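You operate a simulated robot arm through the tools that you are given. There is no shell and no other tool.

Carry out the task below with a simulated robot arm. There is one attempt and no reset: what you move stays moved.

JOB
Finish winding the blue bobbin at HIGH tension, then press END.
Fine: tension slider to HIGH and roller arm on, winder slider till FULL and left home, arm away again after END. Leave the knob; move no bobbin. Where these are worked on the way, their far stop is far enough and under half their travel is too little: roller arm.

It is judged by the outcome, as a careful person would: the job done as asked, and still so three seconds after it is handed in. It fails if anything else is knocked over, pushed out of place, dropped, spilled or broken.

ROBOT AND FRAMES
A 7-joint arm with a two-finger parallel gripper, fixed in place. Base frame: the origin is at the foot of the arm, x ahead of it, y to its left, z up; the work surface is at about z = 0.76. Readings come in m, rad, newtons and seconds.
With the tool pointing down near the work surface it reaches from about 0.44 to 0.9 m from the base axis. Its first joint turns from -0.297 to 2.199 rad. Payload 1.57 kg.
Tool frame: the origin (TCP) lies between the finger pads and is the grasp point; the fingertips stand 0.03 m ahead of it; z points along the fingers, y is the line along which they close. The gripper opens to 0.08 m. The fingers are 0.017 m wide and 0.012 m thick; the gripper's body (0.04 by 0.082 m) begins 0.08 m behind the TCP.
Orientation is told as [roll, pitch, yaw] about the base's x, y, z axes, in that order, counted from this pose: with the fingers straight down and closing along the base's y, the tool's x points along the base's -x, its y along +y and its z along -z.

CONTROLS
- The arm moves only by the tool move_arm. Its argument "rows" is a list of rows, each a list of 3 entries, a list of its own where there are three numbers: the shift along the tool's x, y, z in m, then the turn, a rotation vector about the tool's x, y, z in rad, then the finger opening in m, from 0 to 0.08. In form: [[[tx, ty, tz], [rx, ry, rz], hand], ...]. A call has 1 to 20 rows; each row shifts and turns the commanded pose from where the row before left it, along the tool's axes as they then stand. A row lasts 0.2 s, in which the tool goes at most 0.05 m and 0.15 rad; a call with a longer step from one row to the next is refused whole, and so is a gripper value outside its range. Where a pose cannot be reached the arm comes as near as it can. A force on the tool above 40 N (or 10 N above the force at the start of the call, whichever is more), or a blocked arm, ends the call early, and 0.2 s more pass. The fingers move at their own pace (about 0.045 m/s each) and stop on an object; they squeeze with about 31 N. The grip force told is the motor's: it shows also when the fingers shut on nothing. Time passes only in rows, and 0.2 s behind the last, so rows that do not move let the fingers close. It gives the time, the measured TCP pose, the force on the tool (base axes), the opening and the grip force at its end, in the units of the frame above (readings bear some noise), with the torque about the TCP (base axes, N m) and any sound that the robot's microphone picked up.
- Cameras (640 x 400 px; columns grow to the right, rows downward): "scene" is fixed at [0.2201, -0.6506, 1.5105]; the picture's right is [0.65, -0.76, 0.00], its down [-0.51, -0.44, -0.74] and it looks along [0.56, 0.48, -0.67] (base axes); focal length 308 px, centre (320, 200). "wrist" rides on the gripper at [0.072, -0.007, -0.122] in the tool frame; the picture's right is [0.09, 1.00, 0.00], its down [-0.84, 0.08, -0.54] and it looks along [-0.54, 0.05, 0.84] (tool axes); focal length 238 px, centre (320, 200). There is no depth. A picture from a camera that has moved, and an enlarged one, comes with that camera's place and axes in the base frame and with its lens.
- snapshot(camera): a new picture of that camera. No time passes.
- lift_body(by): slides the trunk up (or, below 0, down) by that many m; the arm rides with it, the base frame stays. It gives what a move gives, with no picture.
- zoom(camera, box): a new picture of the part [left, top, right, bottom] of that camera's present view, enlarged. No time passes.
- finish_job(): hands the job in; it is judged then, once.

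Places have to be worked out from the pictures, the camera data and where the tool is seen. Open the gripper and draw the arm clear of the work before you hand the job in, unless the task says otherwise.

The tools are called after ">>>" by a JSON object that holds its "name" and its "arguments". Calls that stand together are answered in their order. move_arm: Moves the arm, as the interface text tells. Its arguments: {"type":"object","properties":{"rows":{"type":"array","items":{"type":"array"}}},"required":["rows"]} The other tools are called the same way: lift_body (by) slides the trunk up or down; snapshot (camera) takes a picture; zoom (camera, box) takes an enlarged picture of a part of a camera's view; finish_job () hands the job in.

At the start:

```text
clock: 0.0
eef_pos: [0.7093, -0.037, 1.1569]
tool_rot: [0.0, 0.0, 0.0]
contact_force: [-0.1, 0.6, 0.4]
wrist_torque: [-0.01, 0.0, -0.03]
width: 0.0801
finger_force: 0.0
trunk travel left (down, up): [-0.6, 0.19]
```

scene: 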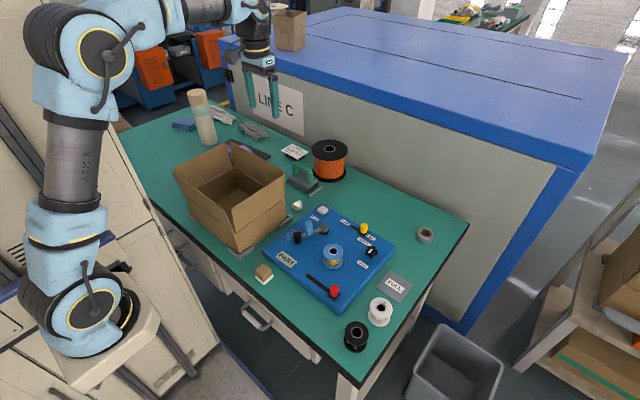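
wrist: 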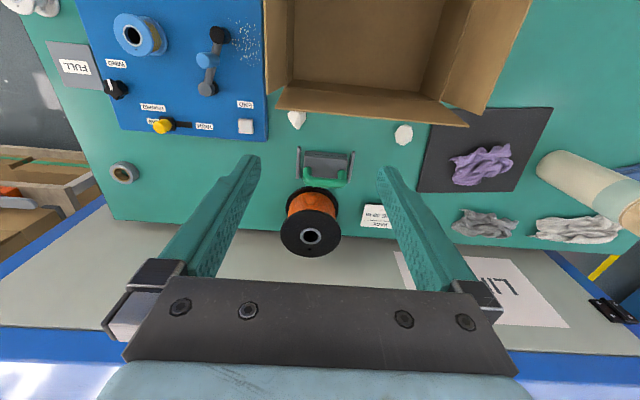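

I begin by enlarging both views of the blue panel to identify the controls and labels.

>>> {"name": "zoom", "arguments": {"camera": "scene", "box": [250, 190, 420, 320]}}

>>> {"name": "zoom", "arguments": {"camera": "wrist", "box": [40, 0, 280, 150]}}

```text
3.08 times, centred on (335, 255) of scene
camera zoom: at [0.2201, -0.6506, 1.5105], right [0.65, -0.76, 0.0], down [-0.51, -0.44, -0.74], along [0.56, 0.48, -0.67], focal length 948 px, centre (274, 31)
```

zoom: 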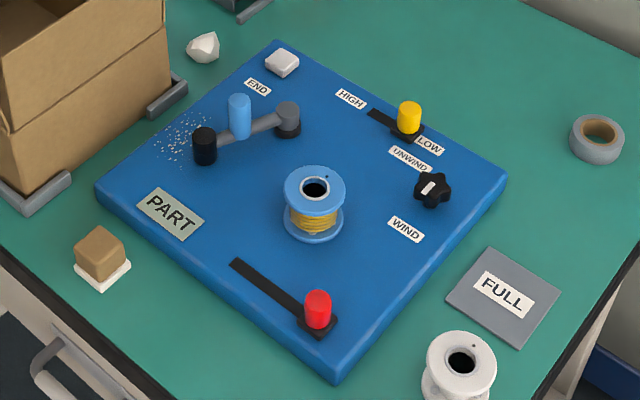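

```text
2.67 times, centred on (160, 75) of wrist
camera zoom: at [0.6377, -0.0411, 1.2808], right [-0.09, 1.0, 0.0], down [0.84, 0.08, 0.54], along [0.54, 0.05, -0.84], focal length 636 px, centre (747, 533)
```

zoom: 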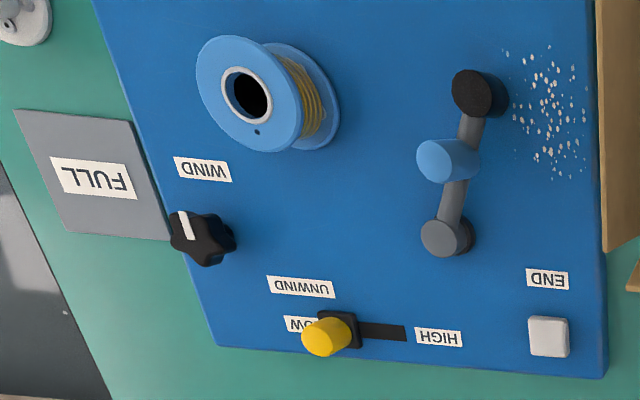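

The panel is axis-aligned with its top at about z=0.79. I put the yellow tension slider near (0.795,-0.334) with HIGH toward +y, red winder near (0.566,-0.404), END near (0.785,-0.179), roller-arm peg near (0.672,-0.221) with its pivot at (0.72,-0.241), and the bobbin near (0.649,-0.332). I move above the yellow slider first, staying high.

>>> {"name": "move_arm", "arguments": {"rows": [[[-0.0086, -0.0297, 0.0157], [0, 0, 0], 0.06], [[-0.0086, -0.0297, 0.0157], [0, 0, 0], 0.06], [[-0.0086, -0.0297, 0.0157], [0, 0, 0], 0.06], [[-0.0086, -0.0297, 0.0157], [0, 0, 0], 0.06], [[-0.0086, -0.0297, 0.0157], [0, 0, 0], 0.06], [[-0.0086, -0.0297, 0.0157], [0, 0, 0], 0.06], [[-0.0086, -0.0297, 0.0157], [0, 0, 0], 0.06], [[-0.0086, -0.0297, 0.0157], [0, 0, 0], 0.06], [[-0.0086, -0.0297, 0.0157], [0, 0, 0], 0.06], [[-0.0086, -0.0297, 0.0157], [0, 0, 0], 0.06], [[0, 0, 0], [0, 0, 0], 0.06]]}}

```text
clock: 2.4
eef_pos: [0.7946, -0.332, 1.0014]
tool_rot: [-0.001, 0.0, 0.001]
contact_force: [0.9, 0.2, -0.4]
wrist_torque: [0.03, 0.01, 0.0]
width: 0.0601
finger_force: 0.0
trunk travel left (down, up): [-0.6, 0.19]
```

The arm reached the hover pose over the yellow slider. I check both cameras before going down.

>>> {"name": "snapshot", "arguments": {"camera": "wrist"}}

>>> {"name": "snapshot", "arguments": {"camera": "scene"}}

```text
taken
camera wrist: at [0.7237, -0.3374, 1.1243], right [-0.09, 1.0, 0.0], down [0.84, 0.08, 0.54], along [0.54, 0.05, -0.84], focal length 238 px, centre (320, 200)
```

wrist: 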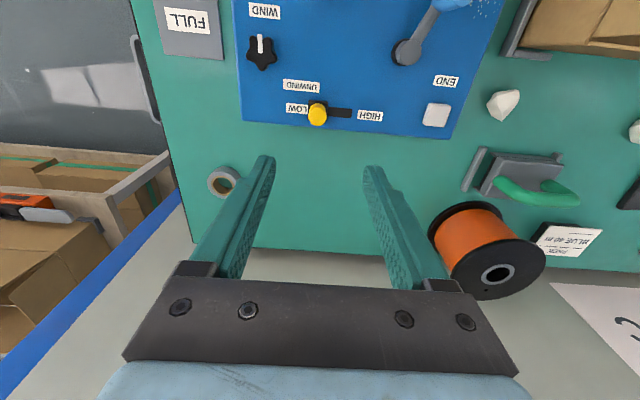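

```text
taken
```

scene: 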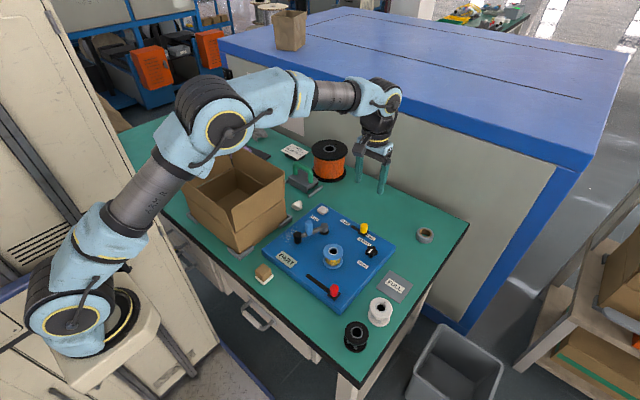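

The yellow knob's top refines to (0.795,-0.335), between the open fingers, so I descend straight with one finger on each side.

>>> {"name": "move_arm", "arguments": {"rows": [[[0, -0.0015, 0.04], [0, 0, 0], 0.06], [[0, -0.001, 0.04], [0, 0, 0], 0.06], [[0, 0, 0.04], [0, 0, 0], 0.06], [[0, 0, 0.03], [0, 0, 0], 0.06], [[0, 0, 0.02], [0, 0, 0], 0.06], [[0, 0, 0], [0, 0, 0], 0.06]]}}

>>> {"name": "snapshot", "arguments": {"camera": "wrist"}}

>>> {"name": "zoom", "arguments": {"camera": "scene", "box": [250, 190, 420, 320]}}

```text
clock: 3.8
eef_pos: [0.7935, -0.3348, 0.8319]
tool_rot: [-0.001, 0.0, 0.001]
contact_force: [-0.3, -0.8, 0.3]
wrist_torque: [0.0, -0.02, 0.0]
width: 0.0601
finger_force: 0.0
trunk travel left (down, up): [-0.6, 0.19]
```

```text
taken
camera wrist: at [0.7234, -0.3401, 0.9542], right [-0.09, 1.0, 0.0], down [0.84, 0.08, 0.54], along [0.54, 0.05, -0.84], focal length 238 px, centre (320, 200)
```

wrist: 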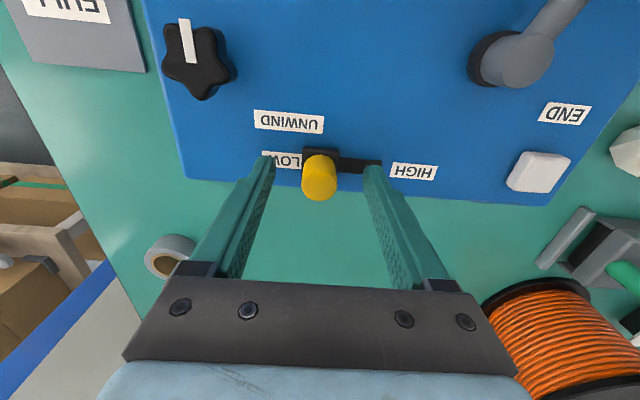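

```text
3.08 times, centred on (335, 255) of scene
camera zoom: at [0.2201, -0.6506, 1.5105], right [0.65, -0.76, 0.0], down [-0.51, -0.44, -0.74], along [0.56, 0.48, -0.67], focal length 948 px, centre (274, 31)
```

zoom: 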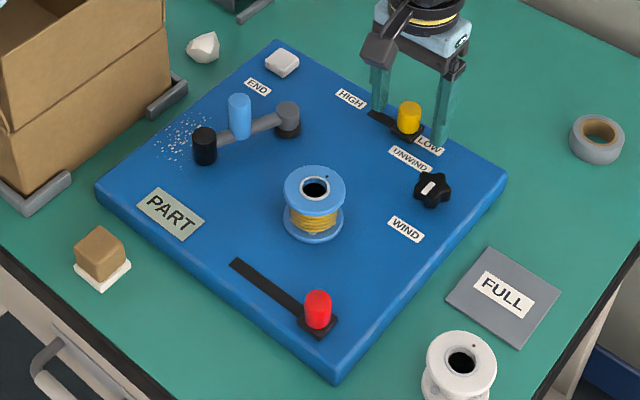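

The knob is centred between the fingers. I narrow to a loose cage and push toward HIGH (+y) in small steps until it stops.

>>> {"name": "move_arm", "arguments": {"rows": [[[0, 0, 0], [0, 0, 0], 0.034], [[0, 0, 0], [0, 0, 0], 0.034], [[0, 0.01, 0], [0, 0, 0], 0.034], [[0, 0.008, 0], [0, 0, 0], 0.034], [[0, 0.008, 0], [0, 0, 0], 0.034], [[0, 0.006, 0], [0, 0, 0], 0.034], [[0, 0.004, 0], [0, 0, 0], 0.034], [[0, 0.003, 0], [0, 0, 0], 0.034], [[0, 0.003, 0], [0, 0, 0], 0.034], [[0, 0.003, 0], [0, 0, 0], 0.034], [[0, 0.003, 0], [0, 0, 0], 0.034], [[0, 0.003, 0], [0, 0, 0], 0.034]]}}

>>> {"name": "snapshot", "arguments": {"camera": "wrist"}}

>>> {"name": "zoom", "arguments": {"camera": "scene", "box": [250, 190, 420, 320]}}

```text
clock: 6.4
eef_pos: [0.7955, -0.2862, 0.8296]
tool_rot: [0.0, 0.001, -0.003]
contact_force: [0.2, -8.3, 1.4]
wrist_torque: [-0.09, -0.02, 0.0]
width: 0.0413
finger_force: 3.9
trunk travel left (down, up): [-0.6, 0.19]
```

```text
taken
camera wrist: at [0.7242, -0.2912, 0.9532], right [-0.09, 1.0, 0.0], down [0.84, 0.08, 0.54], along [0.54, 0.05, -0.84], focal length 238 px, centre (320, 200)
```

wrist: 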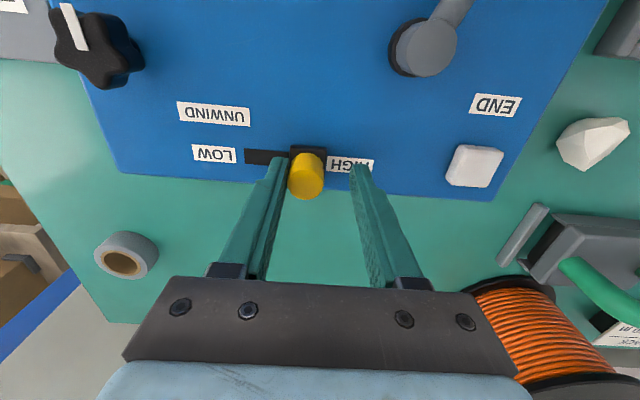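

```text
3.08 times, centred on (335, 255) of scene
camera zoom: at [0.2201, -0.6506, 1.5105], right [0.65, -0.76, 0.0], down [-0.51, -0.44, -0.74], along [0.56, 0.48, -0.67], focal length 948 px, centre (274, 31)
```

zoom: 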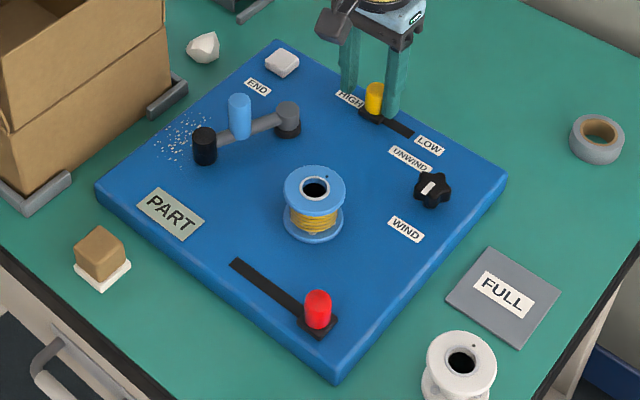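

Tension is at the HIGH stop. I back off slightly, open, and rise clear, then look closely at the roller arm.

>>> {"name": "move_arm", "arguments": {"rows": [[[0, -0.007, 0], [0, 0, 0], 0.045], [[0, 0, 0], [0, 0, 0], 0.05], [[0, 0, -0.04], [0, 0, 0], 0.05], [[0, 0, -0.04], [0, 0, 0], 0.05], [[0, 0, -0.03], [0, 0, 0], 0.05], [[0.04, 0, 0], [0, 0, 0], 0.05], [[0.04, 0, 0], [0, 0, 0], 0.05], [[0.04, 0, 0], [0, 0, 0], 0.05], [[0.02, 0.03, 0], [0, 0, 0], 0.05], [[0.0, 0, 0], [0, 0, 0], 0.05]]}}

>>> {"name": "snapshot", "arguments": {"camera": "wrist"}}

>>> {"name": "zoom", "arguments": {"camera": "scene", "box": [280, 195, 400, 285]}}

```text
clock: 8.6
eef_pos: [0.6541, -0.2614, 0.9415]
tool_rot: [0.0, 0.0, -0.001]
contact_force: [-0.6, -0.7, 0.3]
wrist_torque: [0.0, 0.0, 0.01]
width: 0.05
finger_force: 0.0
trunk travel left (down, up): [-0.6, 0.19]
```

```text
taken
camera wrist: at [0.583, -0.2665, 1.0641], right [-0.09, 1.0, 0.0], down [0.84, 0.08, 0.54], along [0.54, 0.05, -0.84], focal length 238 px, centre (320, 200)
```

wrist: 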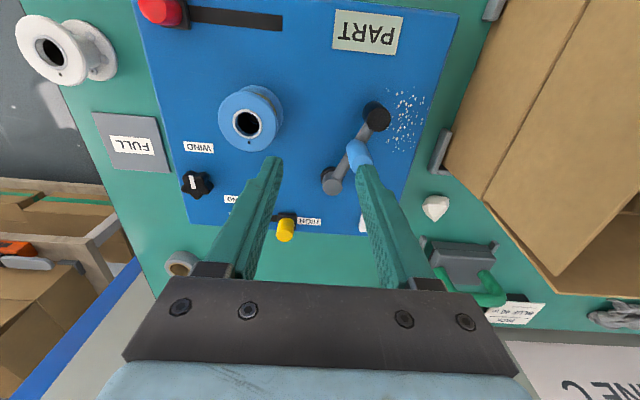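

```text
4.44 times, centred on (340, 240) of scene
camera zoom: at [0.2201, -0.6506, 1.5105], right [0.65, -0.76, 0.0], down [-0.51, -0.44, -0.74], along [0.56, 0.48, -0.67], focal length 1370 px, centre (231, 22)
```

zoom: 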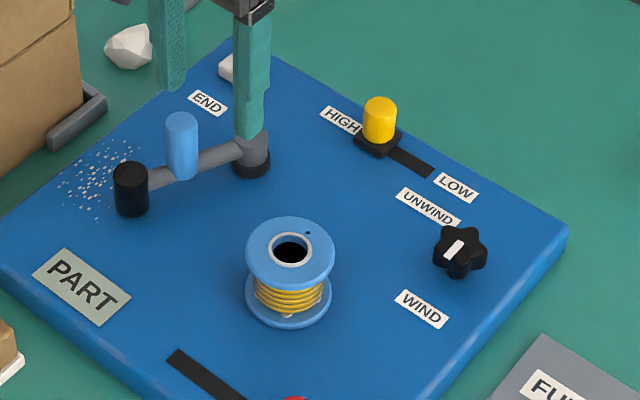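

The grey post on the black base is the pivot and the black end is the roller, so the blue peg at about (0.671,-0.2215) is the handle. I go above it and lower so that it stands between the fingers.

>>> {"name": "move_arm", "arguments": {"rows": [[[-0.0169, 0.0399, 0], [0, 0, 0], 0.05], [[0, 0, 0], [0, 0, 0], 0.05], [[0, 0, 0.02], [0, 0, 0], 0.05], [[0, 0, 0], [0, 0, 0], 0.05]]}}

>>> {"name": "snapshot", "arguments": {"camera": "wrist"}}

>>> {"name": "zoom", "arguments": {"camera": "scene", "box": [280, 195, 400, 285]}}

```text
clock: 9.6
eef_pos: [0.672, -0.2199, 0.9217]
tool_rot: [0.0, 0.0, 0.001]
contact_force: [0.2, 0.0, -0.8]
wrist_torque: [0.0, -0.01, 0.01]
width: 0.05
finger_force: 0.0
trunk travel left (down, up): [-0.6, 0.19]
```

```text
taken
camera wrist: at [0.6011, -0.2256, 1.0441], right [-0.09, 1.0, 0.0], down [0.84, 0.08, 0.54], along [0.54, 0.05, -0.84], focal length 238 px, centre (320, 200)
```

wrist: 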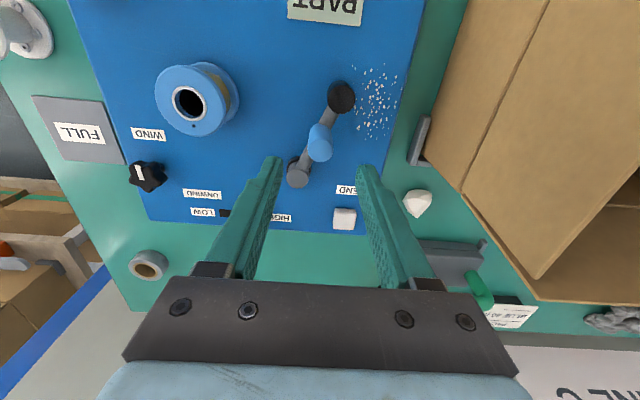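

```text
4.44 times, centred on (340, 240) of scene
camera zoom: at [0.2201, -0.6506, 1.5105], right [0.65, -0.76, 0.0], down [-0.51, -0.44, -0.74], along [0.56, 0.48, -0.67], focal length 1370 px, centre (231, 22)
```

zoom: 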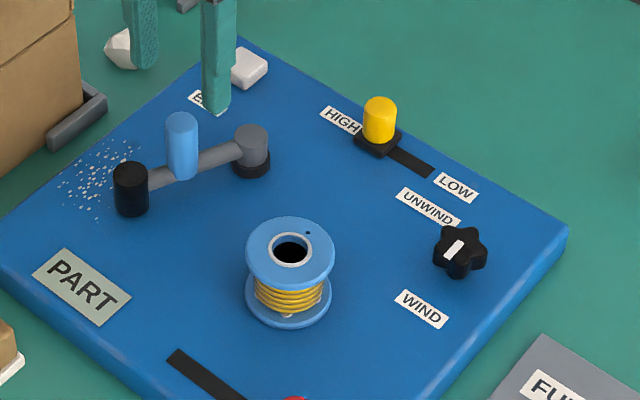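

The peg is centred at about (0.670,-0.2195) between the fingers. I lower to TCP z≈0.852, keeping the tips above the lever bar, and narrow to a loose cage.

>>> {"name": "move_arm", "arguments": {"rows": [[[0.001, 0, 0.03], [0, 0, 0], 0.05], [[0, 0, 0.02], [0, 0, 0], 0.05], [[0, 0, 0.012], [0, 0, 0], 0.05], [[0, 0, 0.007], [0, 0, 0], 0.05], [[0, 0, 0], [0, 0, 0], 0.034], [[0, 0, 0], [0, 0, 0], 0.034]]}}

>>> {"name": "zoom", "arguments": {"camera": "scene", "box": [280, 195, 400, 285]}}

>>> {"name": "snapshot", "arguments": {"camera": "wrist"}}

```text
clock: 11.0
eef_pos: [0.6703, -0.2211, 0.8507]
tool_rot: [0.001, 0.0, 0.0]
contact_force: [0.3, 0.8, 1.0]
wrist_torque: [0.0, 0.0, -0.01]
width: 0.034
finger_force: 0.0
trunk travel left (down, up): [-0.6, 0.19]
```

```text
4.44 times, centred on (340, 240) of scene
camera zoom: at [0.2201, -0.6506, 1.5105], right [0.65, -0.76, 0.0], down [-0.51, -0.44, -0.74], along [0.56, 0.48, -0.67], focal length 1370 px, centre (231, 22)
```

zoom: 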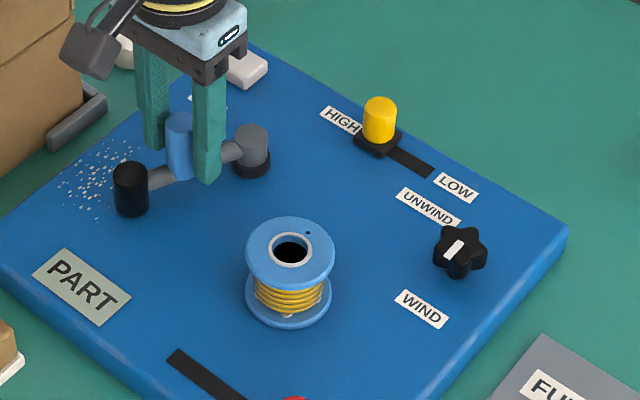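

```text
taken
camera wrist: at [0.5993, -0.2269, 0.9746], right [-0.09, 1.0, 0.0], down [0.84, 0.08, 0.54], along [0.54, 0.05, -0.84], focal length 238 px, centre (320, 200)
```

wrist: 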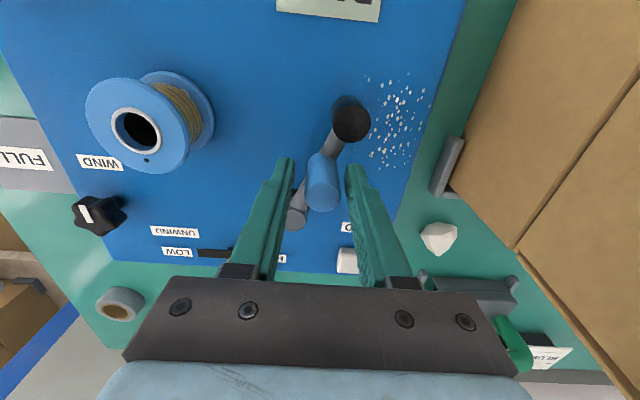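

The peg is caged well. I sweep it around the pivot toward the bobbin (counter-clockwise from above), turning the hand along with the arc.

>>> {"name": "move_arm", "arguments": {"rows": [[[0.0029, -0.0106, 0], [0, 0, 0], 0.034], [[0.0008, -0.011, 0], [0, 0, 0], 0.034], [[-0.0006, -0.0073, 0], [0, 0, -0.14], 0.034], [[-0.0006, -0.0073, 0], [0, 0, -0.14], 0.034], [[-0.0006, -0.0073, 0], [0, 0, -0.14], 0.034], [[-0.0006, -0.0073, 0], [0, 0, -0.14], 0.034], [[0, 0, 0], [0, 0, 0], 0.034]]}}

>>> {"name": "zoom", "arguments": {"camera": "scene", "box": [280, 195, 400, 285]}}

>>> {"name": "snapshot", "arguments": {"camera": "wrist"}}

```text
clock: 12.6
eef_pos: [0.6747, -0.2702, 0.8518]
tool_rot: [0.0, 0.0, 0.56]
contact_force: [0.1, 0.1, -0.5]
wrist_torque: [-0.01, 0.02, 0.0]
width: 0.0341
finger_force: 0.0
trunk travel left (down, up): [-0.6, 0.19]
```

```text
4.44 times, centred on (340, 240) of scene
camera zoom: at [0.2201, -0.6506, 1.5105], right [0.65, -0.76, 0.0], down [-0.51, -0.44, -0.74], along [0.56, 0.48, -0.67], focal length 1370 px, centre (231, 22)
```

zoom: 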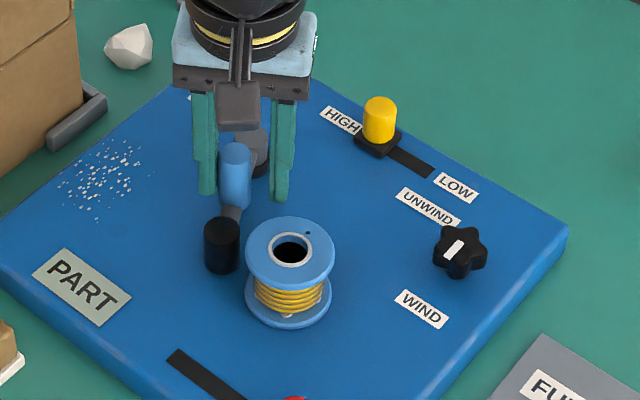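

```text
taken
camera wrist: at [0.6188, -0.3137, 0.9745], right [-0.61, 0.79, 0.0], down [0.67, 0.51, 0.54], along [0.43, 0.33, -0.84], focal length 238 px, centre (320, 200)
```

wrist: 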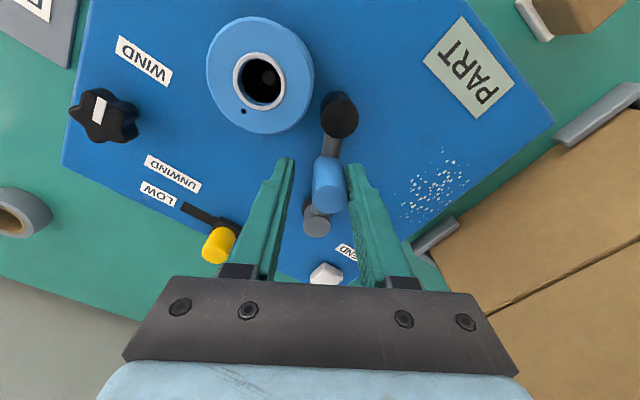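

The roller arm follows and is nearing the bobbin. I continue in finer steps until it comes to rest.

>>> {"name": "move_arm", "arguments": {"rows": [[[-0.0003, -0.004, 0], [0, 0, -0.075], 0.034], [[-0.0003, -0.004, 0], [0, 0, -0.075], 0.034], [[-0.0003, -0.004, 0], [0, 0, -0.05], 0.034], [[-0.0003, -0.003, 0], [0, 0, 0], 0.034], [[-0.0003, -0.003, 0], [0, 0, 0], 0.034], [[0, 0, 0], [0, 0, 0], 0.034]]}}

>>> {"name": "zoom", "arguments": {"camera": "scene", "box": [280, 195, 400, 285]}}

>>> {"name": "snapshot", "arguments": {"camera": "wrist"}}

```text
clock: 14.0
eef_pos: [0.6858, -0.282, 0.8514]
tool_rot: [0.003, -0.001, 0.762]
contact_force: [-10.9, 25.7, -1.7]
wrist_torque: [-0.29, 0.08, -0.19]
width: 0.0571
finger_force: 12.7
trunk travel left (down, up): [-0.6, 0.19]
```

```text
4.44 times, centred on (340, 240) of scene
camera zoom: at [0.2201, -0.6506, 1.5105], right [0.65, -0.76, 0.0], down [-0.51, -0.44, -0.74], along [0.56, 0.48, -0.67], focal length 1370 px, centre (231, 22)
```

zoom: 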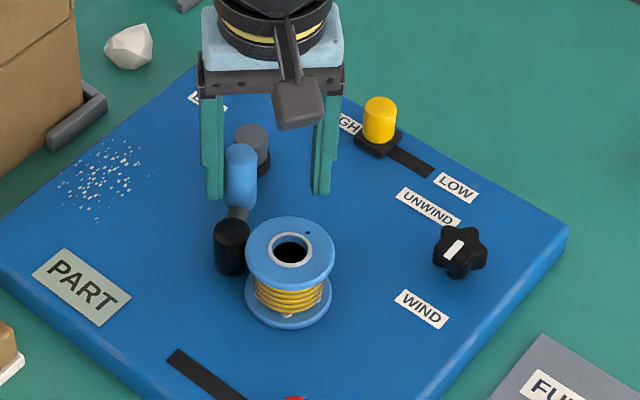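

```text
taken
camera wrist: at [0.6402, -0.3353, 0.9746], right [-0.75, 0.66, 0.0], down [0.55, 0.63, 0.54], along [0.36, 0.41, -0.84], focal length 238 px, centre (320, 200)
```

wrist: 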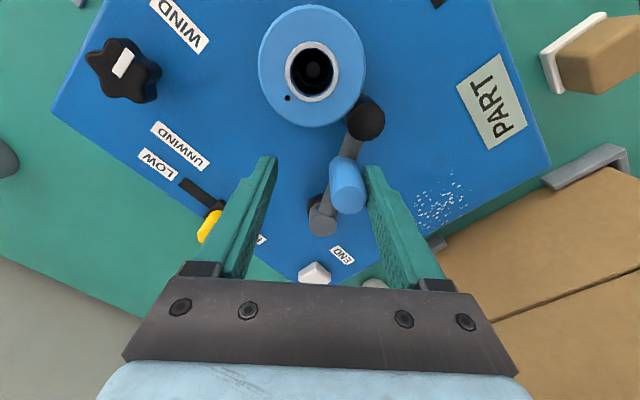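

The roller now rests against the bobbin (force built up, hard stop). I relax, open, rise clear, and turn the hand back to yaw 0.

>>> {"name": "move_arm", "arguments": {"rows": [[[0, 0.006, 0], [0, 0, 0], 0.057], [[0, 0.004, 0], [0, 0, 0], 0.06], [[0, 0, 0], [0, 0, 0], 0.06], [[0, 0, -0.03], [0, 0, 0], 0.06], [[0, 0, -0.04], [0, 0, 0], 0.06], [[0, 0, -0.04], [0, 0, 0], 0.06], [[0, 0, -0.03], [0, 0, 0.127], 0.06], [[0, 0, 0], [0, 0, 0.127], 0.06], [[0, 0, 0], [0, 0, 0.127], 0.06], [[0, 0, 0], [0, 0, 0.127], 0.06], [[0, 0, 0], [0, 0, 0.127], 0.06], [[0, 0, 0], [0, 0, 0.127], 0.06], [[0, 0, 0], [0, 0, 0], 0.06]]}}

>>> {"name": "zoom", "arguments": {"camera": "scene", "box": [250, 190, 420, 320]}}

>>> {"name": "snapshot", "arguments": {"camera": "wrist"}}

```text
clock: 16.8
eef_pos: [0.6789, -0.2766, 0.993]
tool_rot: [0.001, 0.0, -0.006]
contact_force: [-0.4, -0.2, -1.1]
wrist_torque: [-0.01, 0.02, 0.01]
width: 0.0597
finger_force: 0.1
trunk travel left (down, up): [-0.6, 0.19]
```

```text
3.08 times, centred on (335, 255) of scene
camera zoom: at [0.2201, -0.6506, 1.5105], right [0.65, -0.76, 0.0], down [-0.51, -0.44, -0.74], along [0.56, 0.48, -0.67], focal length 948 px, centre (274, 31)
```

zoom: 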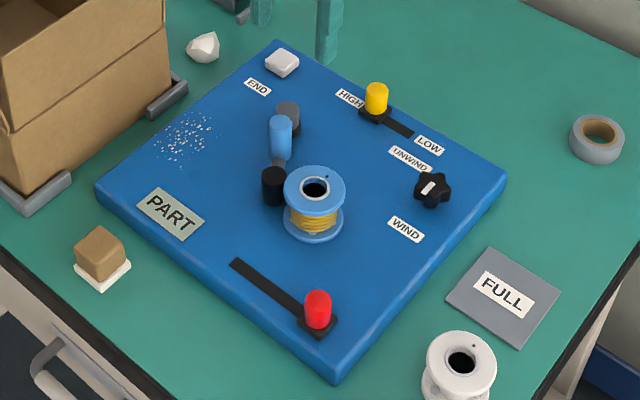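

```text
taken
camera wrist: at [0.6095, -0.2819, 1.1144], right [-0.09, 1.0, 0.0], down [0.84, 0.07, 0.54], along [0.54, 0.05, -0.84], focal length 238 px, centre (320, 200)
```

wrist: 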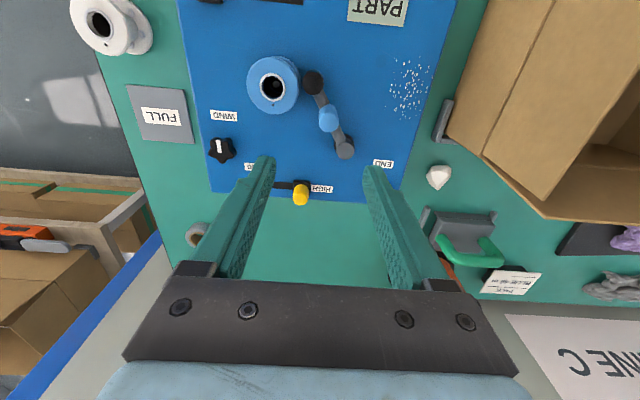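

Roller arm stays on the bobbin and tension is at HIGH. Now I hover over the red winder knob, estimated at about (0.569,-0.401).

>>> {"name": "move_arm", "arguments": {"rows": [[[0.0218, -0.0247, 0], [0, 0, 0], 0.06], [[0.0218, -0.0247, 0], [0, 0, 0], 0.06], [[0.0218, -0.0247, 0], [0, 0, 0], 0.06], [[0.0218, -0.0247, 0], [0, 0, 0], 0.06], [[0.0218, -0.0247, 0], [0, 0, 0], 0.06], [[0, 0, 0.04], [0, 0, 0], 0.06], [[0, 0, 0.02], [0, 0, 0], 0.06], [[0, 0, 0], [0, 0, 0], 0.06]]}}

>>> {"name": "snapshot", "arguments": {"camera": "wrist"}}

>>> {"name": "snapshot", "arguments": {"camera": "scene"}}

```text
clock: 18.6
eef_pos: [0.5717, -0.4002, 0.9315]
tool_rot: [0.0, 0.0, -0.002]
contact_force: [-1.1, -0.3, -0.1]
wrist_torque: [-0.03, 0.02, -0.01]
width: 0.0602
finger_force: 0.1
trunk travel left (down, up): [-0.6, 0.19]
```

```text
taken
camera wrist: at [0.501, -0.4052, 1.0543], right [-0.09, 1.0, 0.0], down [0.84, 0.08, 0.54], along [0.54, 0.05, -0.84], focal length 238 px, centre (320, 200)
```

wrist: 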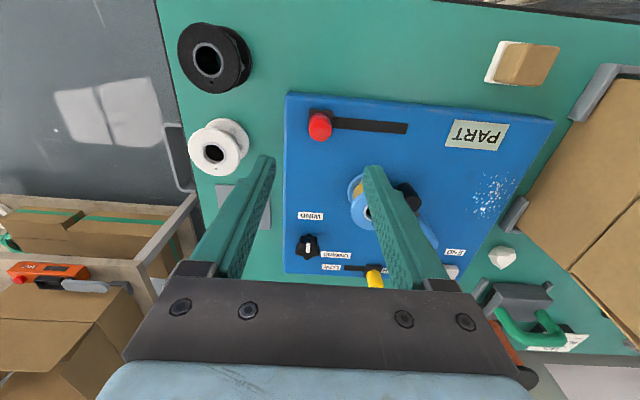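

```text
taken
```

scene: 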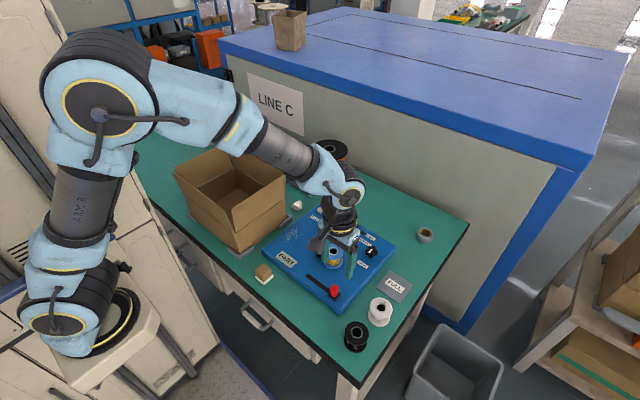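

The red knob is at (0.569,-0.400) and its slot runs to about y=-0.30. I descend around it and narrow to a loose cage.

>>> {"name": "move_arm", "arguments": {"rows": [[[0.0025, 0, 0.04], [0, 0, 0], 0.06], [[0, 0, 0.03], [0, 0, 0], 0.06], [[0, 0, 0.02], [0, 0, 0], 0.06], [[0, 0, 0.011], [0, 0, 0], 0.06], [[0, 0, 0], [0, 0, 0], 0.034], [[0, 0, 0], [0, 0, 0], 0.034], [[0, 0, 0], [0, 0, 0], 0.034]]}}

>>> {"name": "snapshot", "arguments": {"camera": "wrist"}}

>>> {"name": "zoom", "arguments": {"camera": "scene", "box": [280, 215, 400, 305]}}

```text
clock: 20.2
eef_pos: [0.5693, -0.3982, 0.8303]
tool_rot: [0.0, 0.0, -0.003]
contact_force: [0.0, -0.1, 0.0]
wrist_torque: [0.02, 0.01, 0.0]
width: 0.0341
finger_force: 0.1
trunk travel left (down, up): [-0.6, 0.19]
```

```text
taken
camera wrist: at [0.4985, -0.4043, 0.9535], right [-0.09, 1.0, 0.0], down [0.84, 0.08, 0.54], along [0.54, 0.05, -0.84], focal length 238 px, centre (320, 200)
```

wrist: 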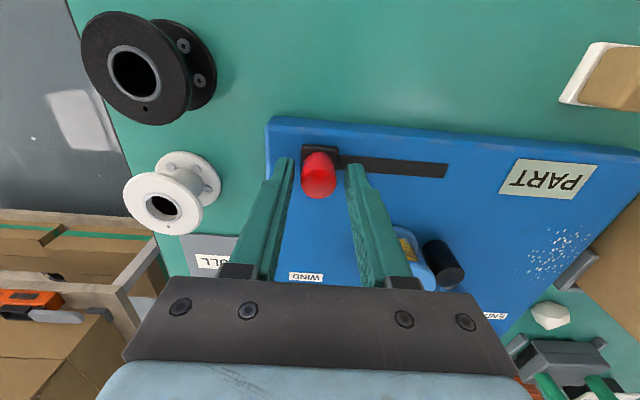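

```text
4.44 times, centred on (340, 260) of scene
camera zoom: at [0.2201, -0.6506, 1.5105], right [0.65, -0.76, 0.0], down [-0.51, -0.44, -0.74], along [0.56, 0.48, -0.67], focal length 1370 px, centre (231, -67)
```

zoom: 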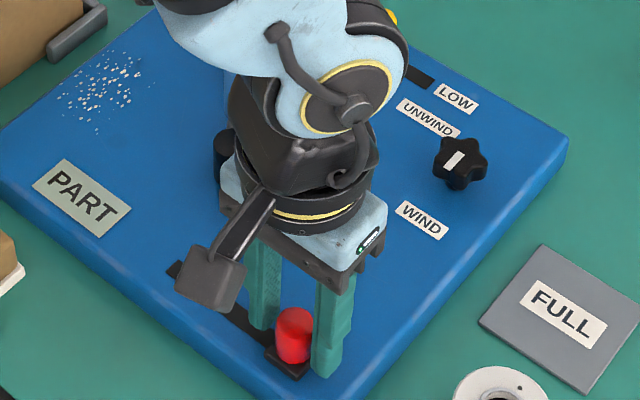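

The cage is good. I push the winder slider out along +y toward its far end.

>>> {"name": "move_arm", "arguments": {"rows": [[[0, 0.01, 0], [0, 0, 0], 0.034], [[0, 0.012, 0], [0, 0, 0], 0.034], [[0, 0.012, 0], [0, 0, 0], 0.034], [[0, 0.012, 0], [0, 0, 0], 0.034], [[0, 0.012, 0], [0, 0, 0], 0.034], [[0, 0.012, 0], [0, 0, 0], 0.034], [[0, 0.01, 0], [0, 0, 0], 0.034], [[0, 0.006, 0], [0, 0, 0], 0.034], [[0, 0.004, 0], [0, 0, 0], 0.034], [[0, 0.003, 0], [0, 0, 0], 0.034], [[0, 0.003, 0], [0, 0, 0], 0.034]]}}

>>> {"name": "snapshot", "arguments": {"camera": "wrist"}}

>>> {"name": "zoom", "arguments": {"camera": "scene", "box": [280, 215, 400, 305]}}

```text
clock: 22.6
eef_pos: [0.5697, -0.3029, 0.8318]
tool_rot: [0.002, -0.001, -0.005]
contact_force: [-0.6, -2.2, -0.2]
wrist_torque: [0.04, 0.0, -0.02]
width: 0.0357
finger_force: 1.4
trunk travel left (down, up): [-0.6, 0.19]
```

```text
taken
camera wrist: at [0.4988, -0.3089, 0.9541], right [-0.09, 1.0, 0.0], down [0.84, 0.08, 0.54], along [0.54, 0.05, -0.84], focal length 238 px, centre (320, 200)
```

wrist: 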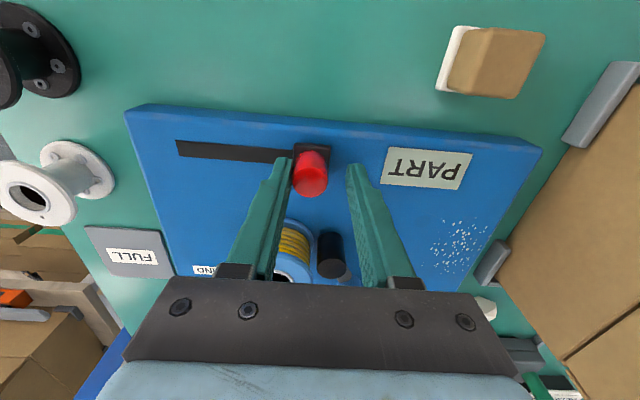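

```text
4.44 times, centred on (340, 260) of scene
camera zoom: at [0.2201, -0.6506, 1.5105], right [0.65, -0.76, 0.0], down [-0.51, -0.44, -0.74], along [0.56, 0.48, -0.67], focal length 1370 px, centre (231, -67)
```

zoom: 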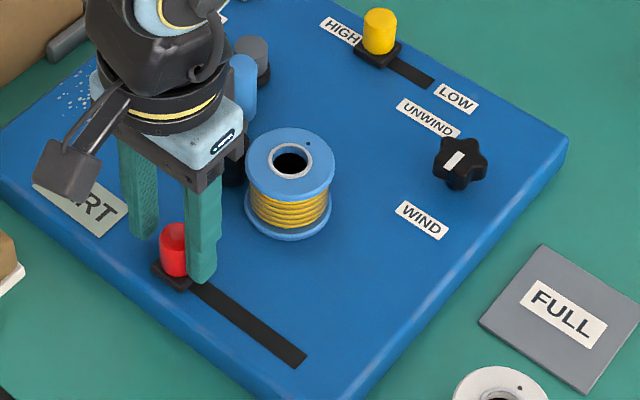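

The slider is at its far stop and the winding has visibly grown. I take an enlarged view to record its thickness.

>>> {"name": "zoom", "arguments": {"camera": "scene", "box": [318, 235, 350, 265]}}

>>> {"name": "zoom", "arguments": {"camera": "wrist", "box": [260, 200, 360, 290]}}

```text
13.33 times, centred on (334, 250) of scene
camera zoom: at [0.2201, -0.6506, 1.5105], right [0.65, -0.76, 0.0], down [-0.51, -0.44, -0.74], along [0.56, 0.48, -0.67], focal length 4109 px, centre (133, -467)
```

zoom: 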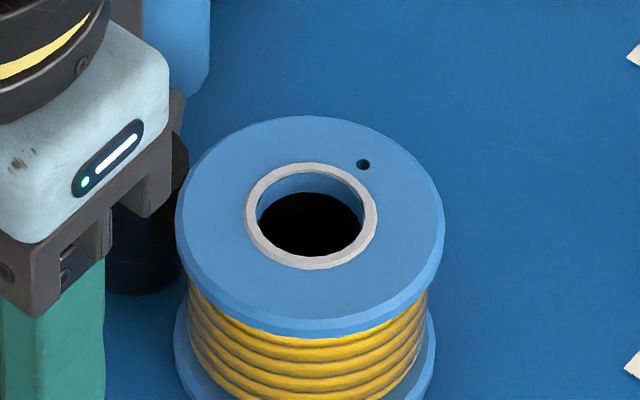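

```text
4.44 times, centred on (310, 245) of wrist
camera zoom: at [0.4988, -0.3089, 0.9541], right [-0.09, 1.0, 0.0], down [0.84, 0.08, 0.54], along [0.54, 0.05, -0.84], focal length 1059 px, centre (364, 0)
```

zoom: 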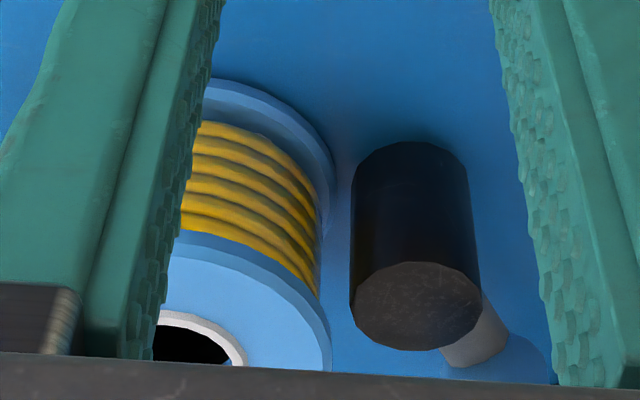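

The winding is at about 0.9 of the flange diameter, so not full yet. I bring the slider back to its home end (−y).

>>> {"name": "move_arm", "arguments": {"rows": [[[0, -0.01, 0], [0, 0, 0], 0.034], [[0, -0.012, 0], [0, 0, 0], 0.034], [[0, -0.012, 0], [0, 0, 0], 0.034], [[0, -0.012, 0], [0, 0, 0], 0.034], [[0, -0.012, 0], [0, 0, 0], 0.034], [[0, -0.012, 0], [0, 0, 0], 0.034], [[0, -0.012, 0], [0, 0, 0], 0.034], [[0, -0.01, 0], [0, 0, 0], 0.034], [[0, -0.006, 0], [0, 0, 0], 0.034], [[0, -0.003, 0], [0, 0, 0], 0.034], [[0, -0.003, 0], [0, 0, 0], 0.034], [[0, -0.002, 0], [0, 0, 0], 0.034]]}}

>>> {"name": "snapshot", "arguments": {"camera": "wrist"}}

>>> {"name": "zoom", "arguments": {"camera": "scene", "box": [280, 215, 400, 305]}}

```text
clock: 25.2
eef_pos: [0.5691, -0.409, 0.8314]
tool_rot: [-0.001, 0.0, -0.002]
contact_force: [1.6, 7.4, -1.8]
wrist_torque: [0.05, 0.03, -0.06]
width: 0.0401
finger_force: 3.5
trunk travel left (down, up): [-0.6, 0.19]
```

```text
taken
camera wrist: at [0.4982, -0.4141, 0.9535], right [-0.09, 1.0, 0.0], down [0.84, 0.08, 0.54], along [0.54, 0.05, -0.84], focal length 238 px, centre (320, 200)
```

wrist: 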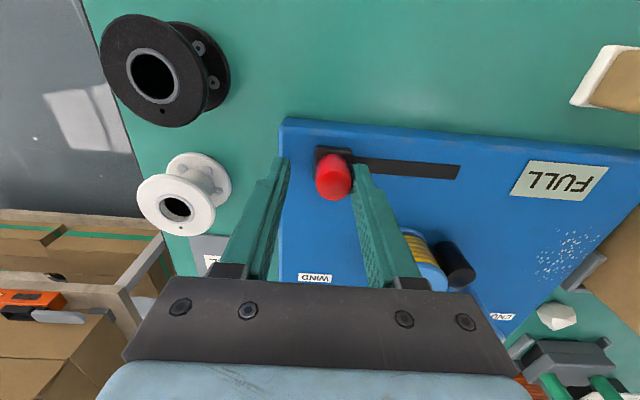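

```text
4.44 times, centred on (340, 260) of scene
camera zoom: at [0.2201, -0.6506, 1.5105], right [0.65, -0.76, 0.0], down [-0.51, -0.44, -0.74], along [0.56, 0.48, -0.67], focal length 1370 px, centre (231, -67)
```

zoom: 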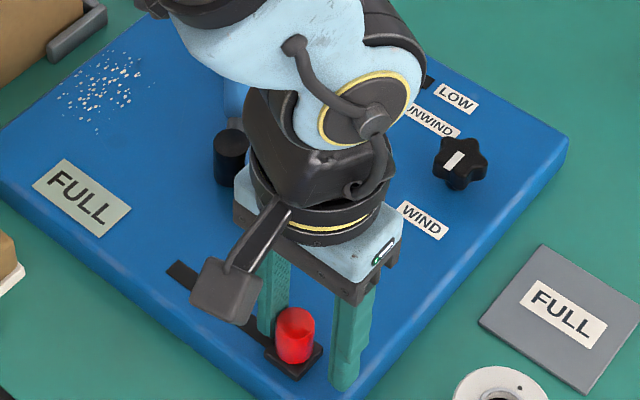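

The display has changed from PART to FULL, and the slider is at its home stop. I relax, open, rise clear and travel high to above END with the fingers closing.

>>> {"name": "move_arm", "arguments": {"rows": [[[0, 0.006, 0], [0, 0, 0], 0.045], [[0, 0.002, 0], [0, 0, 0], 0.052], [[0, 0, 0], [0, 0, 0], 0.052], [[0, 0, -0.03], [0, 0, 0], 0.052], [[0, 0, -0.04], [0, 0, 0], 0.052], [[0, 0, -0.04], [0, 0, 0], 0.052], [[0, 0, -0.04], [0, 0, 0], 0.052], [[-0.027, 0.0278, 0], [0, 0, 0], 0.03], [[-0.027, 0.0278, 0], [0, 0, 0], 0.0], [[-0.027, 0.0278, 0], [0, 0, 0], 0.0], [[-0.027, 0.0278, 0], [0, 0, 0], 0.0], [[-0.027, 0.0278, 0], [0, 0, 0], 0.0], [[-0.027, 0.0278, 0], [0, 0, 0], 0.0], [[-0.027, 0.0278, 0], [0, 0, 0], 0.0], [[-0.027, 0.0278, 0], [0, 0, 0], 0.0], [[0, 0, 0.04], [0, 0, 0], 0.0], [[0, 0, 0], [0, 0, 0], 0.0]]}}

>>> {"name": "snapshot", "arguments": {"camera": "wrist"}}

>>> {"name": "zoom", "arguments": {"camera": "scene", "box": [250, 190, 420, 320]}}

```text
clock: 28.8
eef_pos: [0.7861, -0.1774, 0.9412]
tool_rot: [0.0, 0.001, 0.0]
contact_force: [0.2, -0.4, 0.0]
wrist_torque: [0.0, 0.0, -0.02]
width: 0.0003
finger_force: 21.0
trunk travel left (down, up): [-0.6, 0.19]
```

```text
taken
camera wrist: at [0.7159, -0.1839, 1.0633], right [-0.09, 1.0, 0.0], down [0.84, 0.08, 0.54], along [0.54, 0.05, -0.84], focal length 238 px, centre (320, 200)
```

wrist: 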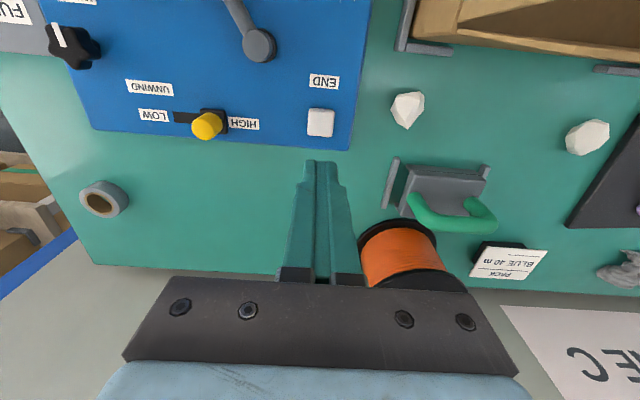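

```text
3.08 times, centred on (335, 255) of scene
camera zoom: at [0.2201, -0.6506, 1.5105], right [0.65, -0.76, 0.0], down [-0.51, -0.44, -0.74], along [0.56, 0.48, -0.67], focal length 948 px, centre (274, 31)
```

zoom: 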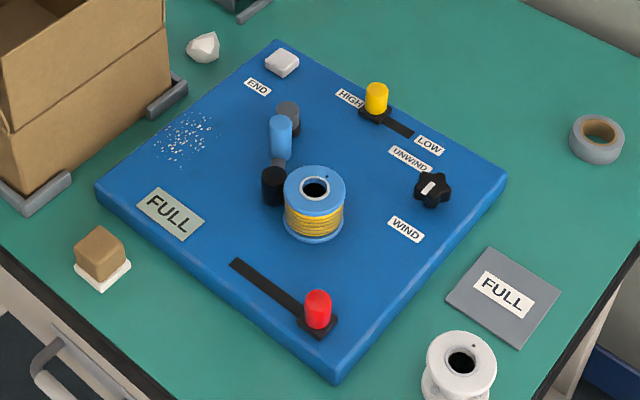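

FULL is displayed, slider is home, and END is right below the closed fingers at about (0.783,-0.178). I descend and press gently in small steps.

>>> {"name": "move_arm", "arguments": {"rows": [[[0.0025, -0.001, 0.04], [0, 0, 0], 0.0], [[0, 0, 0.035], [0, 0, 0], 0.0], [[0, 0, 0.02], [0, 0, 0], 0.0], [[0, 0, 0.008], [0, 0, 0], 0.0], [[0, 0, 0.004], [0, 0, 0], 0.0], [[0, 0, 0.003], [0, 0, 0], 0.0], [[0, 0, 0.002], [0, 0, 0], 0.0], [[0, 0, 0.002], [0, 0, 0], 0.0], [[0, 0, 0.002], [0, 0, 0], 0.0]]}}

>>> {"name": "zoom", "arguments": {"camera": "scene", "box": [250, 190, 420, 320]}}

```text
clock: 30.8
eef_pos: [0.7829, -0.1795, 0.8276]
tool_rot: [0.001, 0.001, -0.001]
contact_force: [-3.7, 1.9, 9.4]
wrist_torque: [0.07, 0.12, 0.01]
width: 0.0001
finger_force: 21.5
trunk travel left (down, up): [-0.6, 0.19]
heard: click
```

```text
3.08 times, centred on (335, 255) of scene
camera zoom: at [0.2201, -0.6506, 1.5105], right [0.65, -0.76, 0.0], down [-0.51, -0.44, -0.74], along [0.56, 0.48, -0.67], focal length 948 px, centre (274, 31)
```

zoom: 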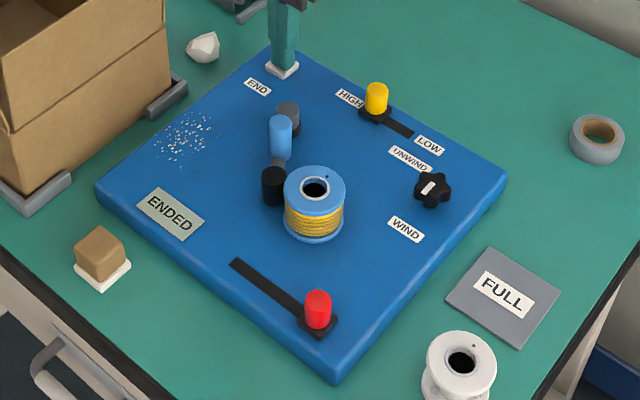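

A click was heard and the display reads ENDED. I rise, move above the peg (now about (0.674,-0.269)), open and align the hand with its arc.

>>> {"name": "move_arm", "arguments": {"rows": [[[0, 0, -0.03], [0, 0, 0], 0.0], [[0, 0, -0.045], [0, 0, 0], 0.0], [[0, 0, -0.045], [0, 0, 0], 0.02], [[0.0273, -0.0224, 0], [0, 0, 0], 0.05], [[0.0273, -0.0224, 0], [0, 0, 0], 0.05], [[0.0273, -0.0224, 0], [0, 0, 0], 0.05], [[0.0273, -0.0224, 0], [0, 0, 0], 0.05], [[0, 0, 0], [0, 0, -0.135], 0.05], [[0, 0, 0], [0, 0, -0.135], 0.05], [[0, 0, 0], [0, 0, -0.135], 0.05], [[0, 0, 0], [0, 0, -0.135], 0.05], [[0, 0, 0.02], [0, 0, 0], 0.05], [[0, 0, 0], [0, 0, 0], 0.05]]}}

>>> {"name": "snapshot", "arguments": {"camera": "wrist"}}

>>> {"name": "zoom", "arguments": {"camera": "scene", "box": [250, 190, 420, 320]}}

```text
clock: 33.6
eef_pos: [0.6731, -0.271, 0.924]
tool_rot: [0.001, 0.0, 0.538]
contact_force: [0.5, -0.7, -0.4]
wrist_torque: [-0.03, 0.01, -0.01]
width: 0.05
finger_force: 0.1
trunk travel left (down, up): [-0.6, 0.19]
```

```text
taken
camera wrist: at [0.6155, -0.3128, 1.0471], right [-0.59, 0.81, 0.0], down [0.68, 0.5, 0.54], along [0.44, 0.32, -0.84], focal length 238 px, centre (320, 200)
```

wrist: 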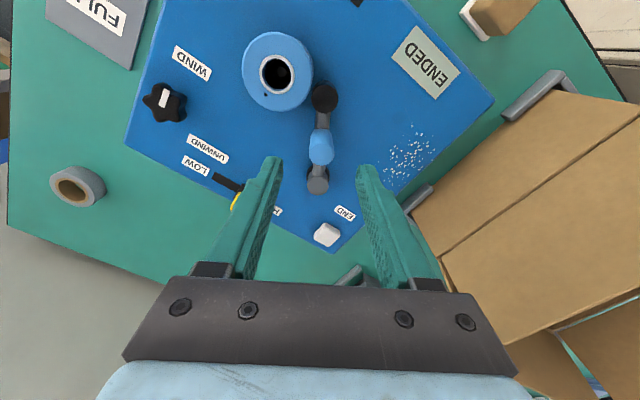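

```text
3.08 times, centred on (335, 255) of scene
camera zoom: at [0.2201, -0.6506, 1.5105], right [0.65, -0.76, 0.0], down [-0.51, -0.44, -0.74], along [0.56, 0.48, -0.67], focal length 948 px, centre (274, 31)
```

zoom: 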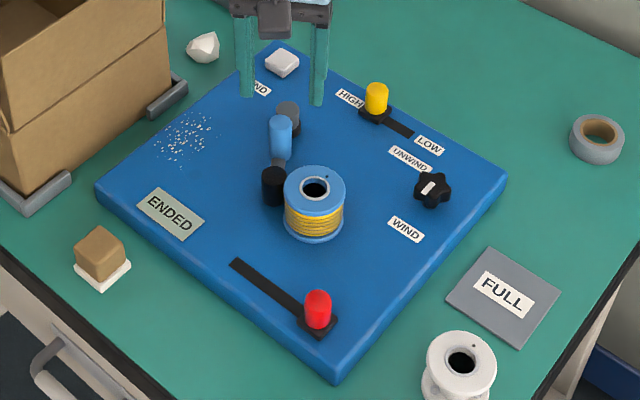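

The peg at (0.675,-0.268) lies between the fingers. I descend with a small correction and close to a loose cage.

>>> {"name": "move_arm", "arguments": {"rows": [[[-0.003, 0.0017, 0.02], [0, 0, 0], 0.05], [[0, 0, 0.025], [0, 0, 0], 0.05], [[0, 0, 0.018], [0, 0, 0], 0.05], [[0, 0, 0.009], [0, 0, 0], 0.05], [[0, 0, 0], [0, 0, 0], 0.034], [[0, 0, 0], [0, 0, 0], 0.034]]}}

>>> {"name": "zoom", "arguments": {"camera": "scene", "box": [280, 195, 400, 285]}}

>>> {"name": "snapshot", "arguments": {"camera": "wrist"}}

```text
clock: 35.0
eef_pos: [0.6753, -0.2673, 0.8538]
tool_rot: [-0.001, 0.001, 0.537]
contact_force: [0.2, -0.1, -0.3]
wrist_torque: [0.02, 0.02, 0.0]
width: 0.0338
finger_force: 0.0
trunk travel left (down, up): [-0.6, 0.19]
```

```text
4.44 times, centred on (340, 240) of scene
camera zoom: at [0.2201, -0.6506, 1.5105], right [0.65, -0.76, 0.0], down [-0.51, -0.44, -0.74], along [0.56, 0.48, -0.67], focal length 1370 px, centre (231, 22)
```

zoom: 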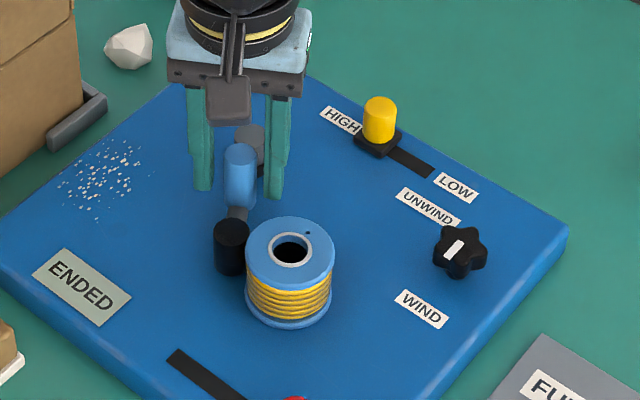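

```text
taken
camera wrist: at [0.6174, -0.3085, 0.976], right [-0.59, 0.81, 0.0], down [0.68, 0.49, 0.54], along [0.44, 0.32, -0.84], focal length 238 px, centre (320, 200)
```

wrist: 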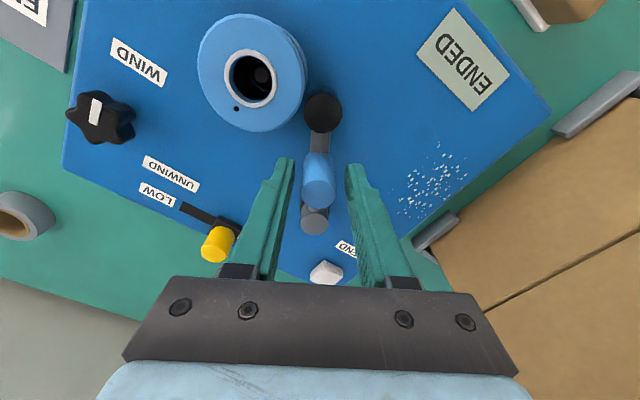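

The cage is around the peg. I swing the roller arm back away from the bobbin, following the arc until it reaches its original stop.

>>> {"name": "move_arm", "arguments": {"rows": [[[-0.0006, 0.0073, 0], [0, 0, 0.14], 0.034], [[-0.0006, 0.0073, 0], [0, 0, 0.14], 0.034], [[-0.0006, 0.0073, 0], [0, 0, 0.14], 0.034], [[-0.0006, 0.0073, 0], [0, 0, 0.14], 0.034], [[-0.0006, 0.0073, 0], [0, 0, 0.14], 0.034], [[-0.0006, 0.0073, 0], [0, 0, 0.14], 0.034], [[-0.0003, 0.005, 0], [0, 0, 0.1], 0.034], [[-0.0003, 0.003, 0], [0, 0, 0], 0.034], [[-0.0003, 0.003, 0], [0, 0, 0], 0.034], [[0, 0.003, 0], [0, 0, 0], 0.034]]}}

>>> {"name": "zoom", "arguments": {"camera": "scene", "box": [280, 195, 400, 285]}}

>>> {"name": "snapshot", "arguments": {"camera": "wrist"}}

```text
clock: 37.2
eef_pos: [0.6774, -0.2113, 0.8524]
tool_rot: [-0.002, -0.001, -0.402]
contact_force: [-3.4, -4.1, -1.5]
wrist_torque: [0.09, -0.04, -0.04]
width: 0.0382
finger_force: 2.7
trunk travel left (down, up): [-0.6, 0.19]
```

```text
4.44 times, centred on (340, 240) of scene
camera zoom: at [0.2201, -0.6506, 1.5105], right [0.65, -0.76, 0.0], down [-0.51, -0.44, -0.74], along [0.56, 0.48, -0.67], focal length 1370 px, centre (231, 22)
```

zoom: 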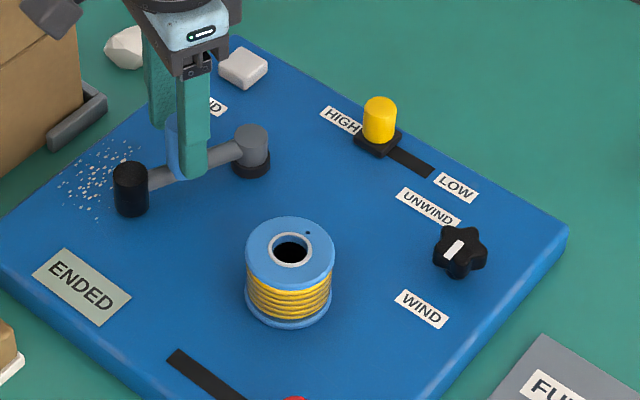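

```text
taken
camera wrist: at [0.6083, -0.189, 0.9762], right [0.31, 0.95, 0.0], down [0.8, -0.26, 0.54], along [0.52, -0.17, -0.84], focal length 238 px, centre (320, 200)
```

wrist: 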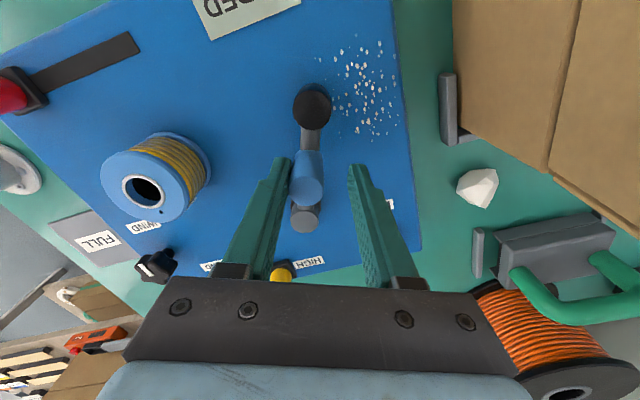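

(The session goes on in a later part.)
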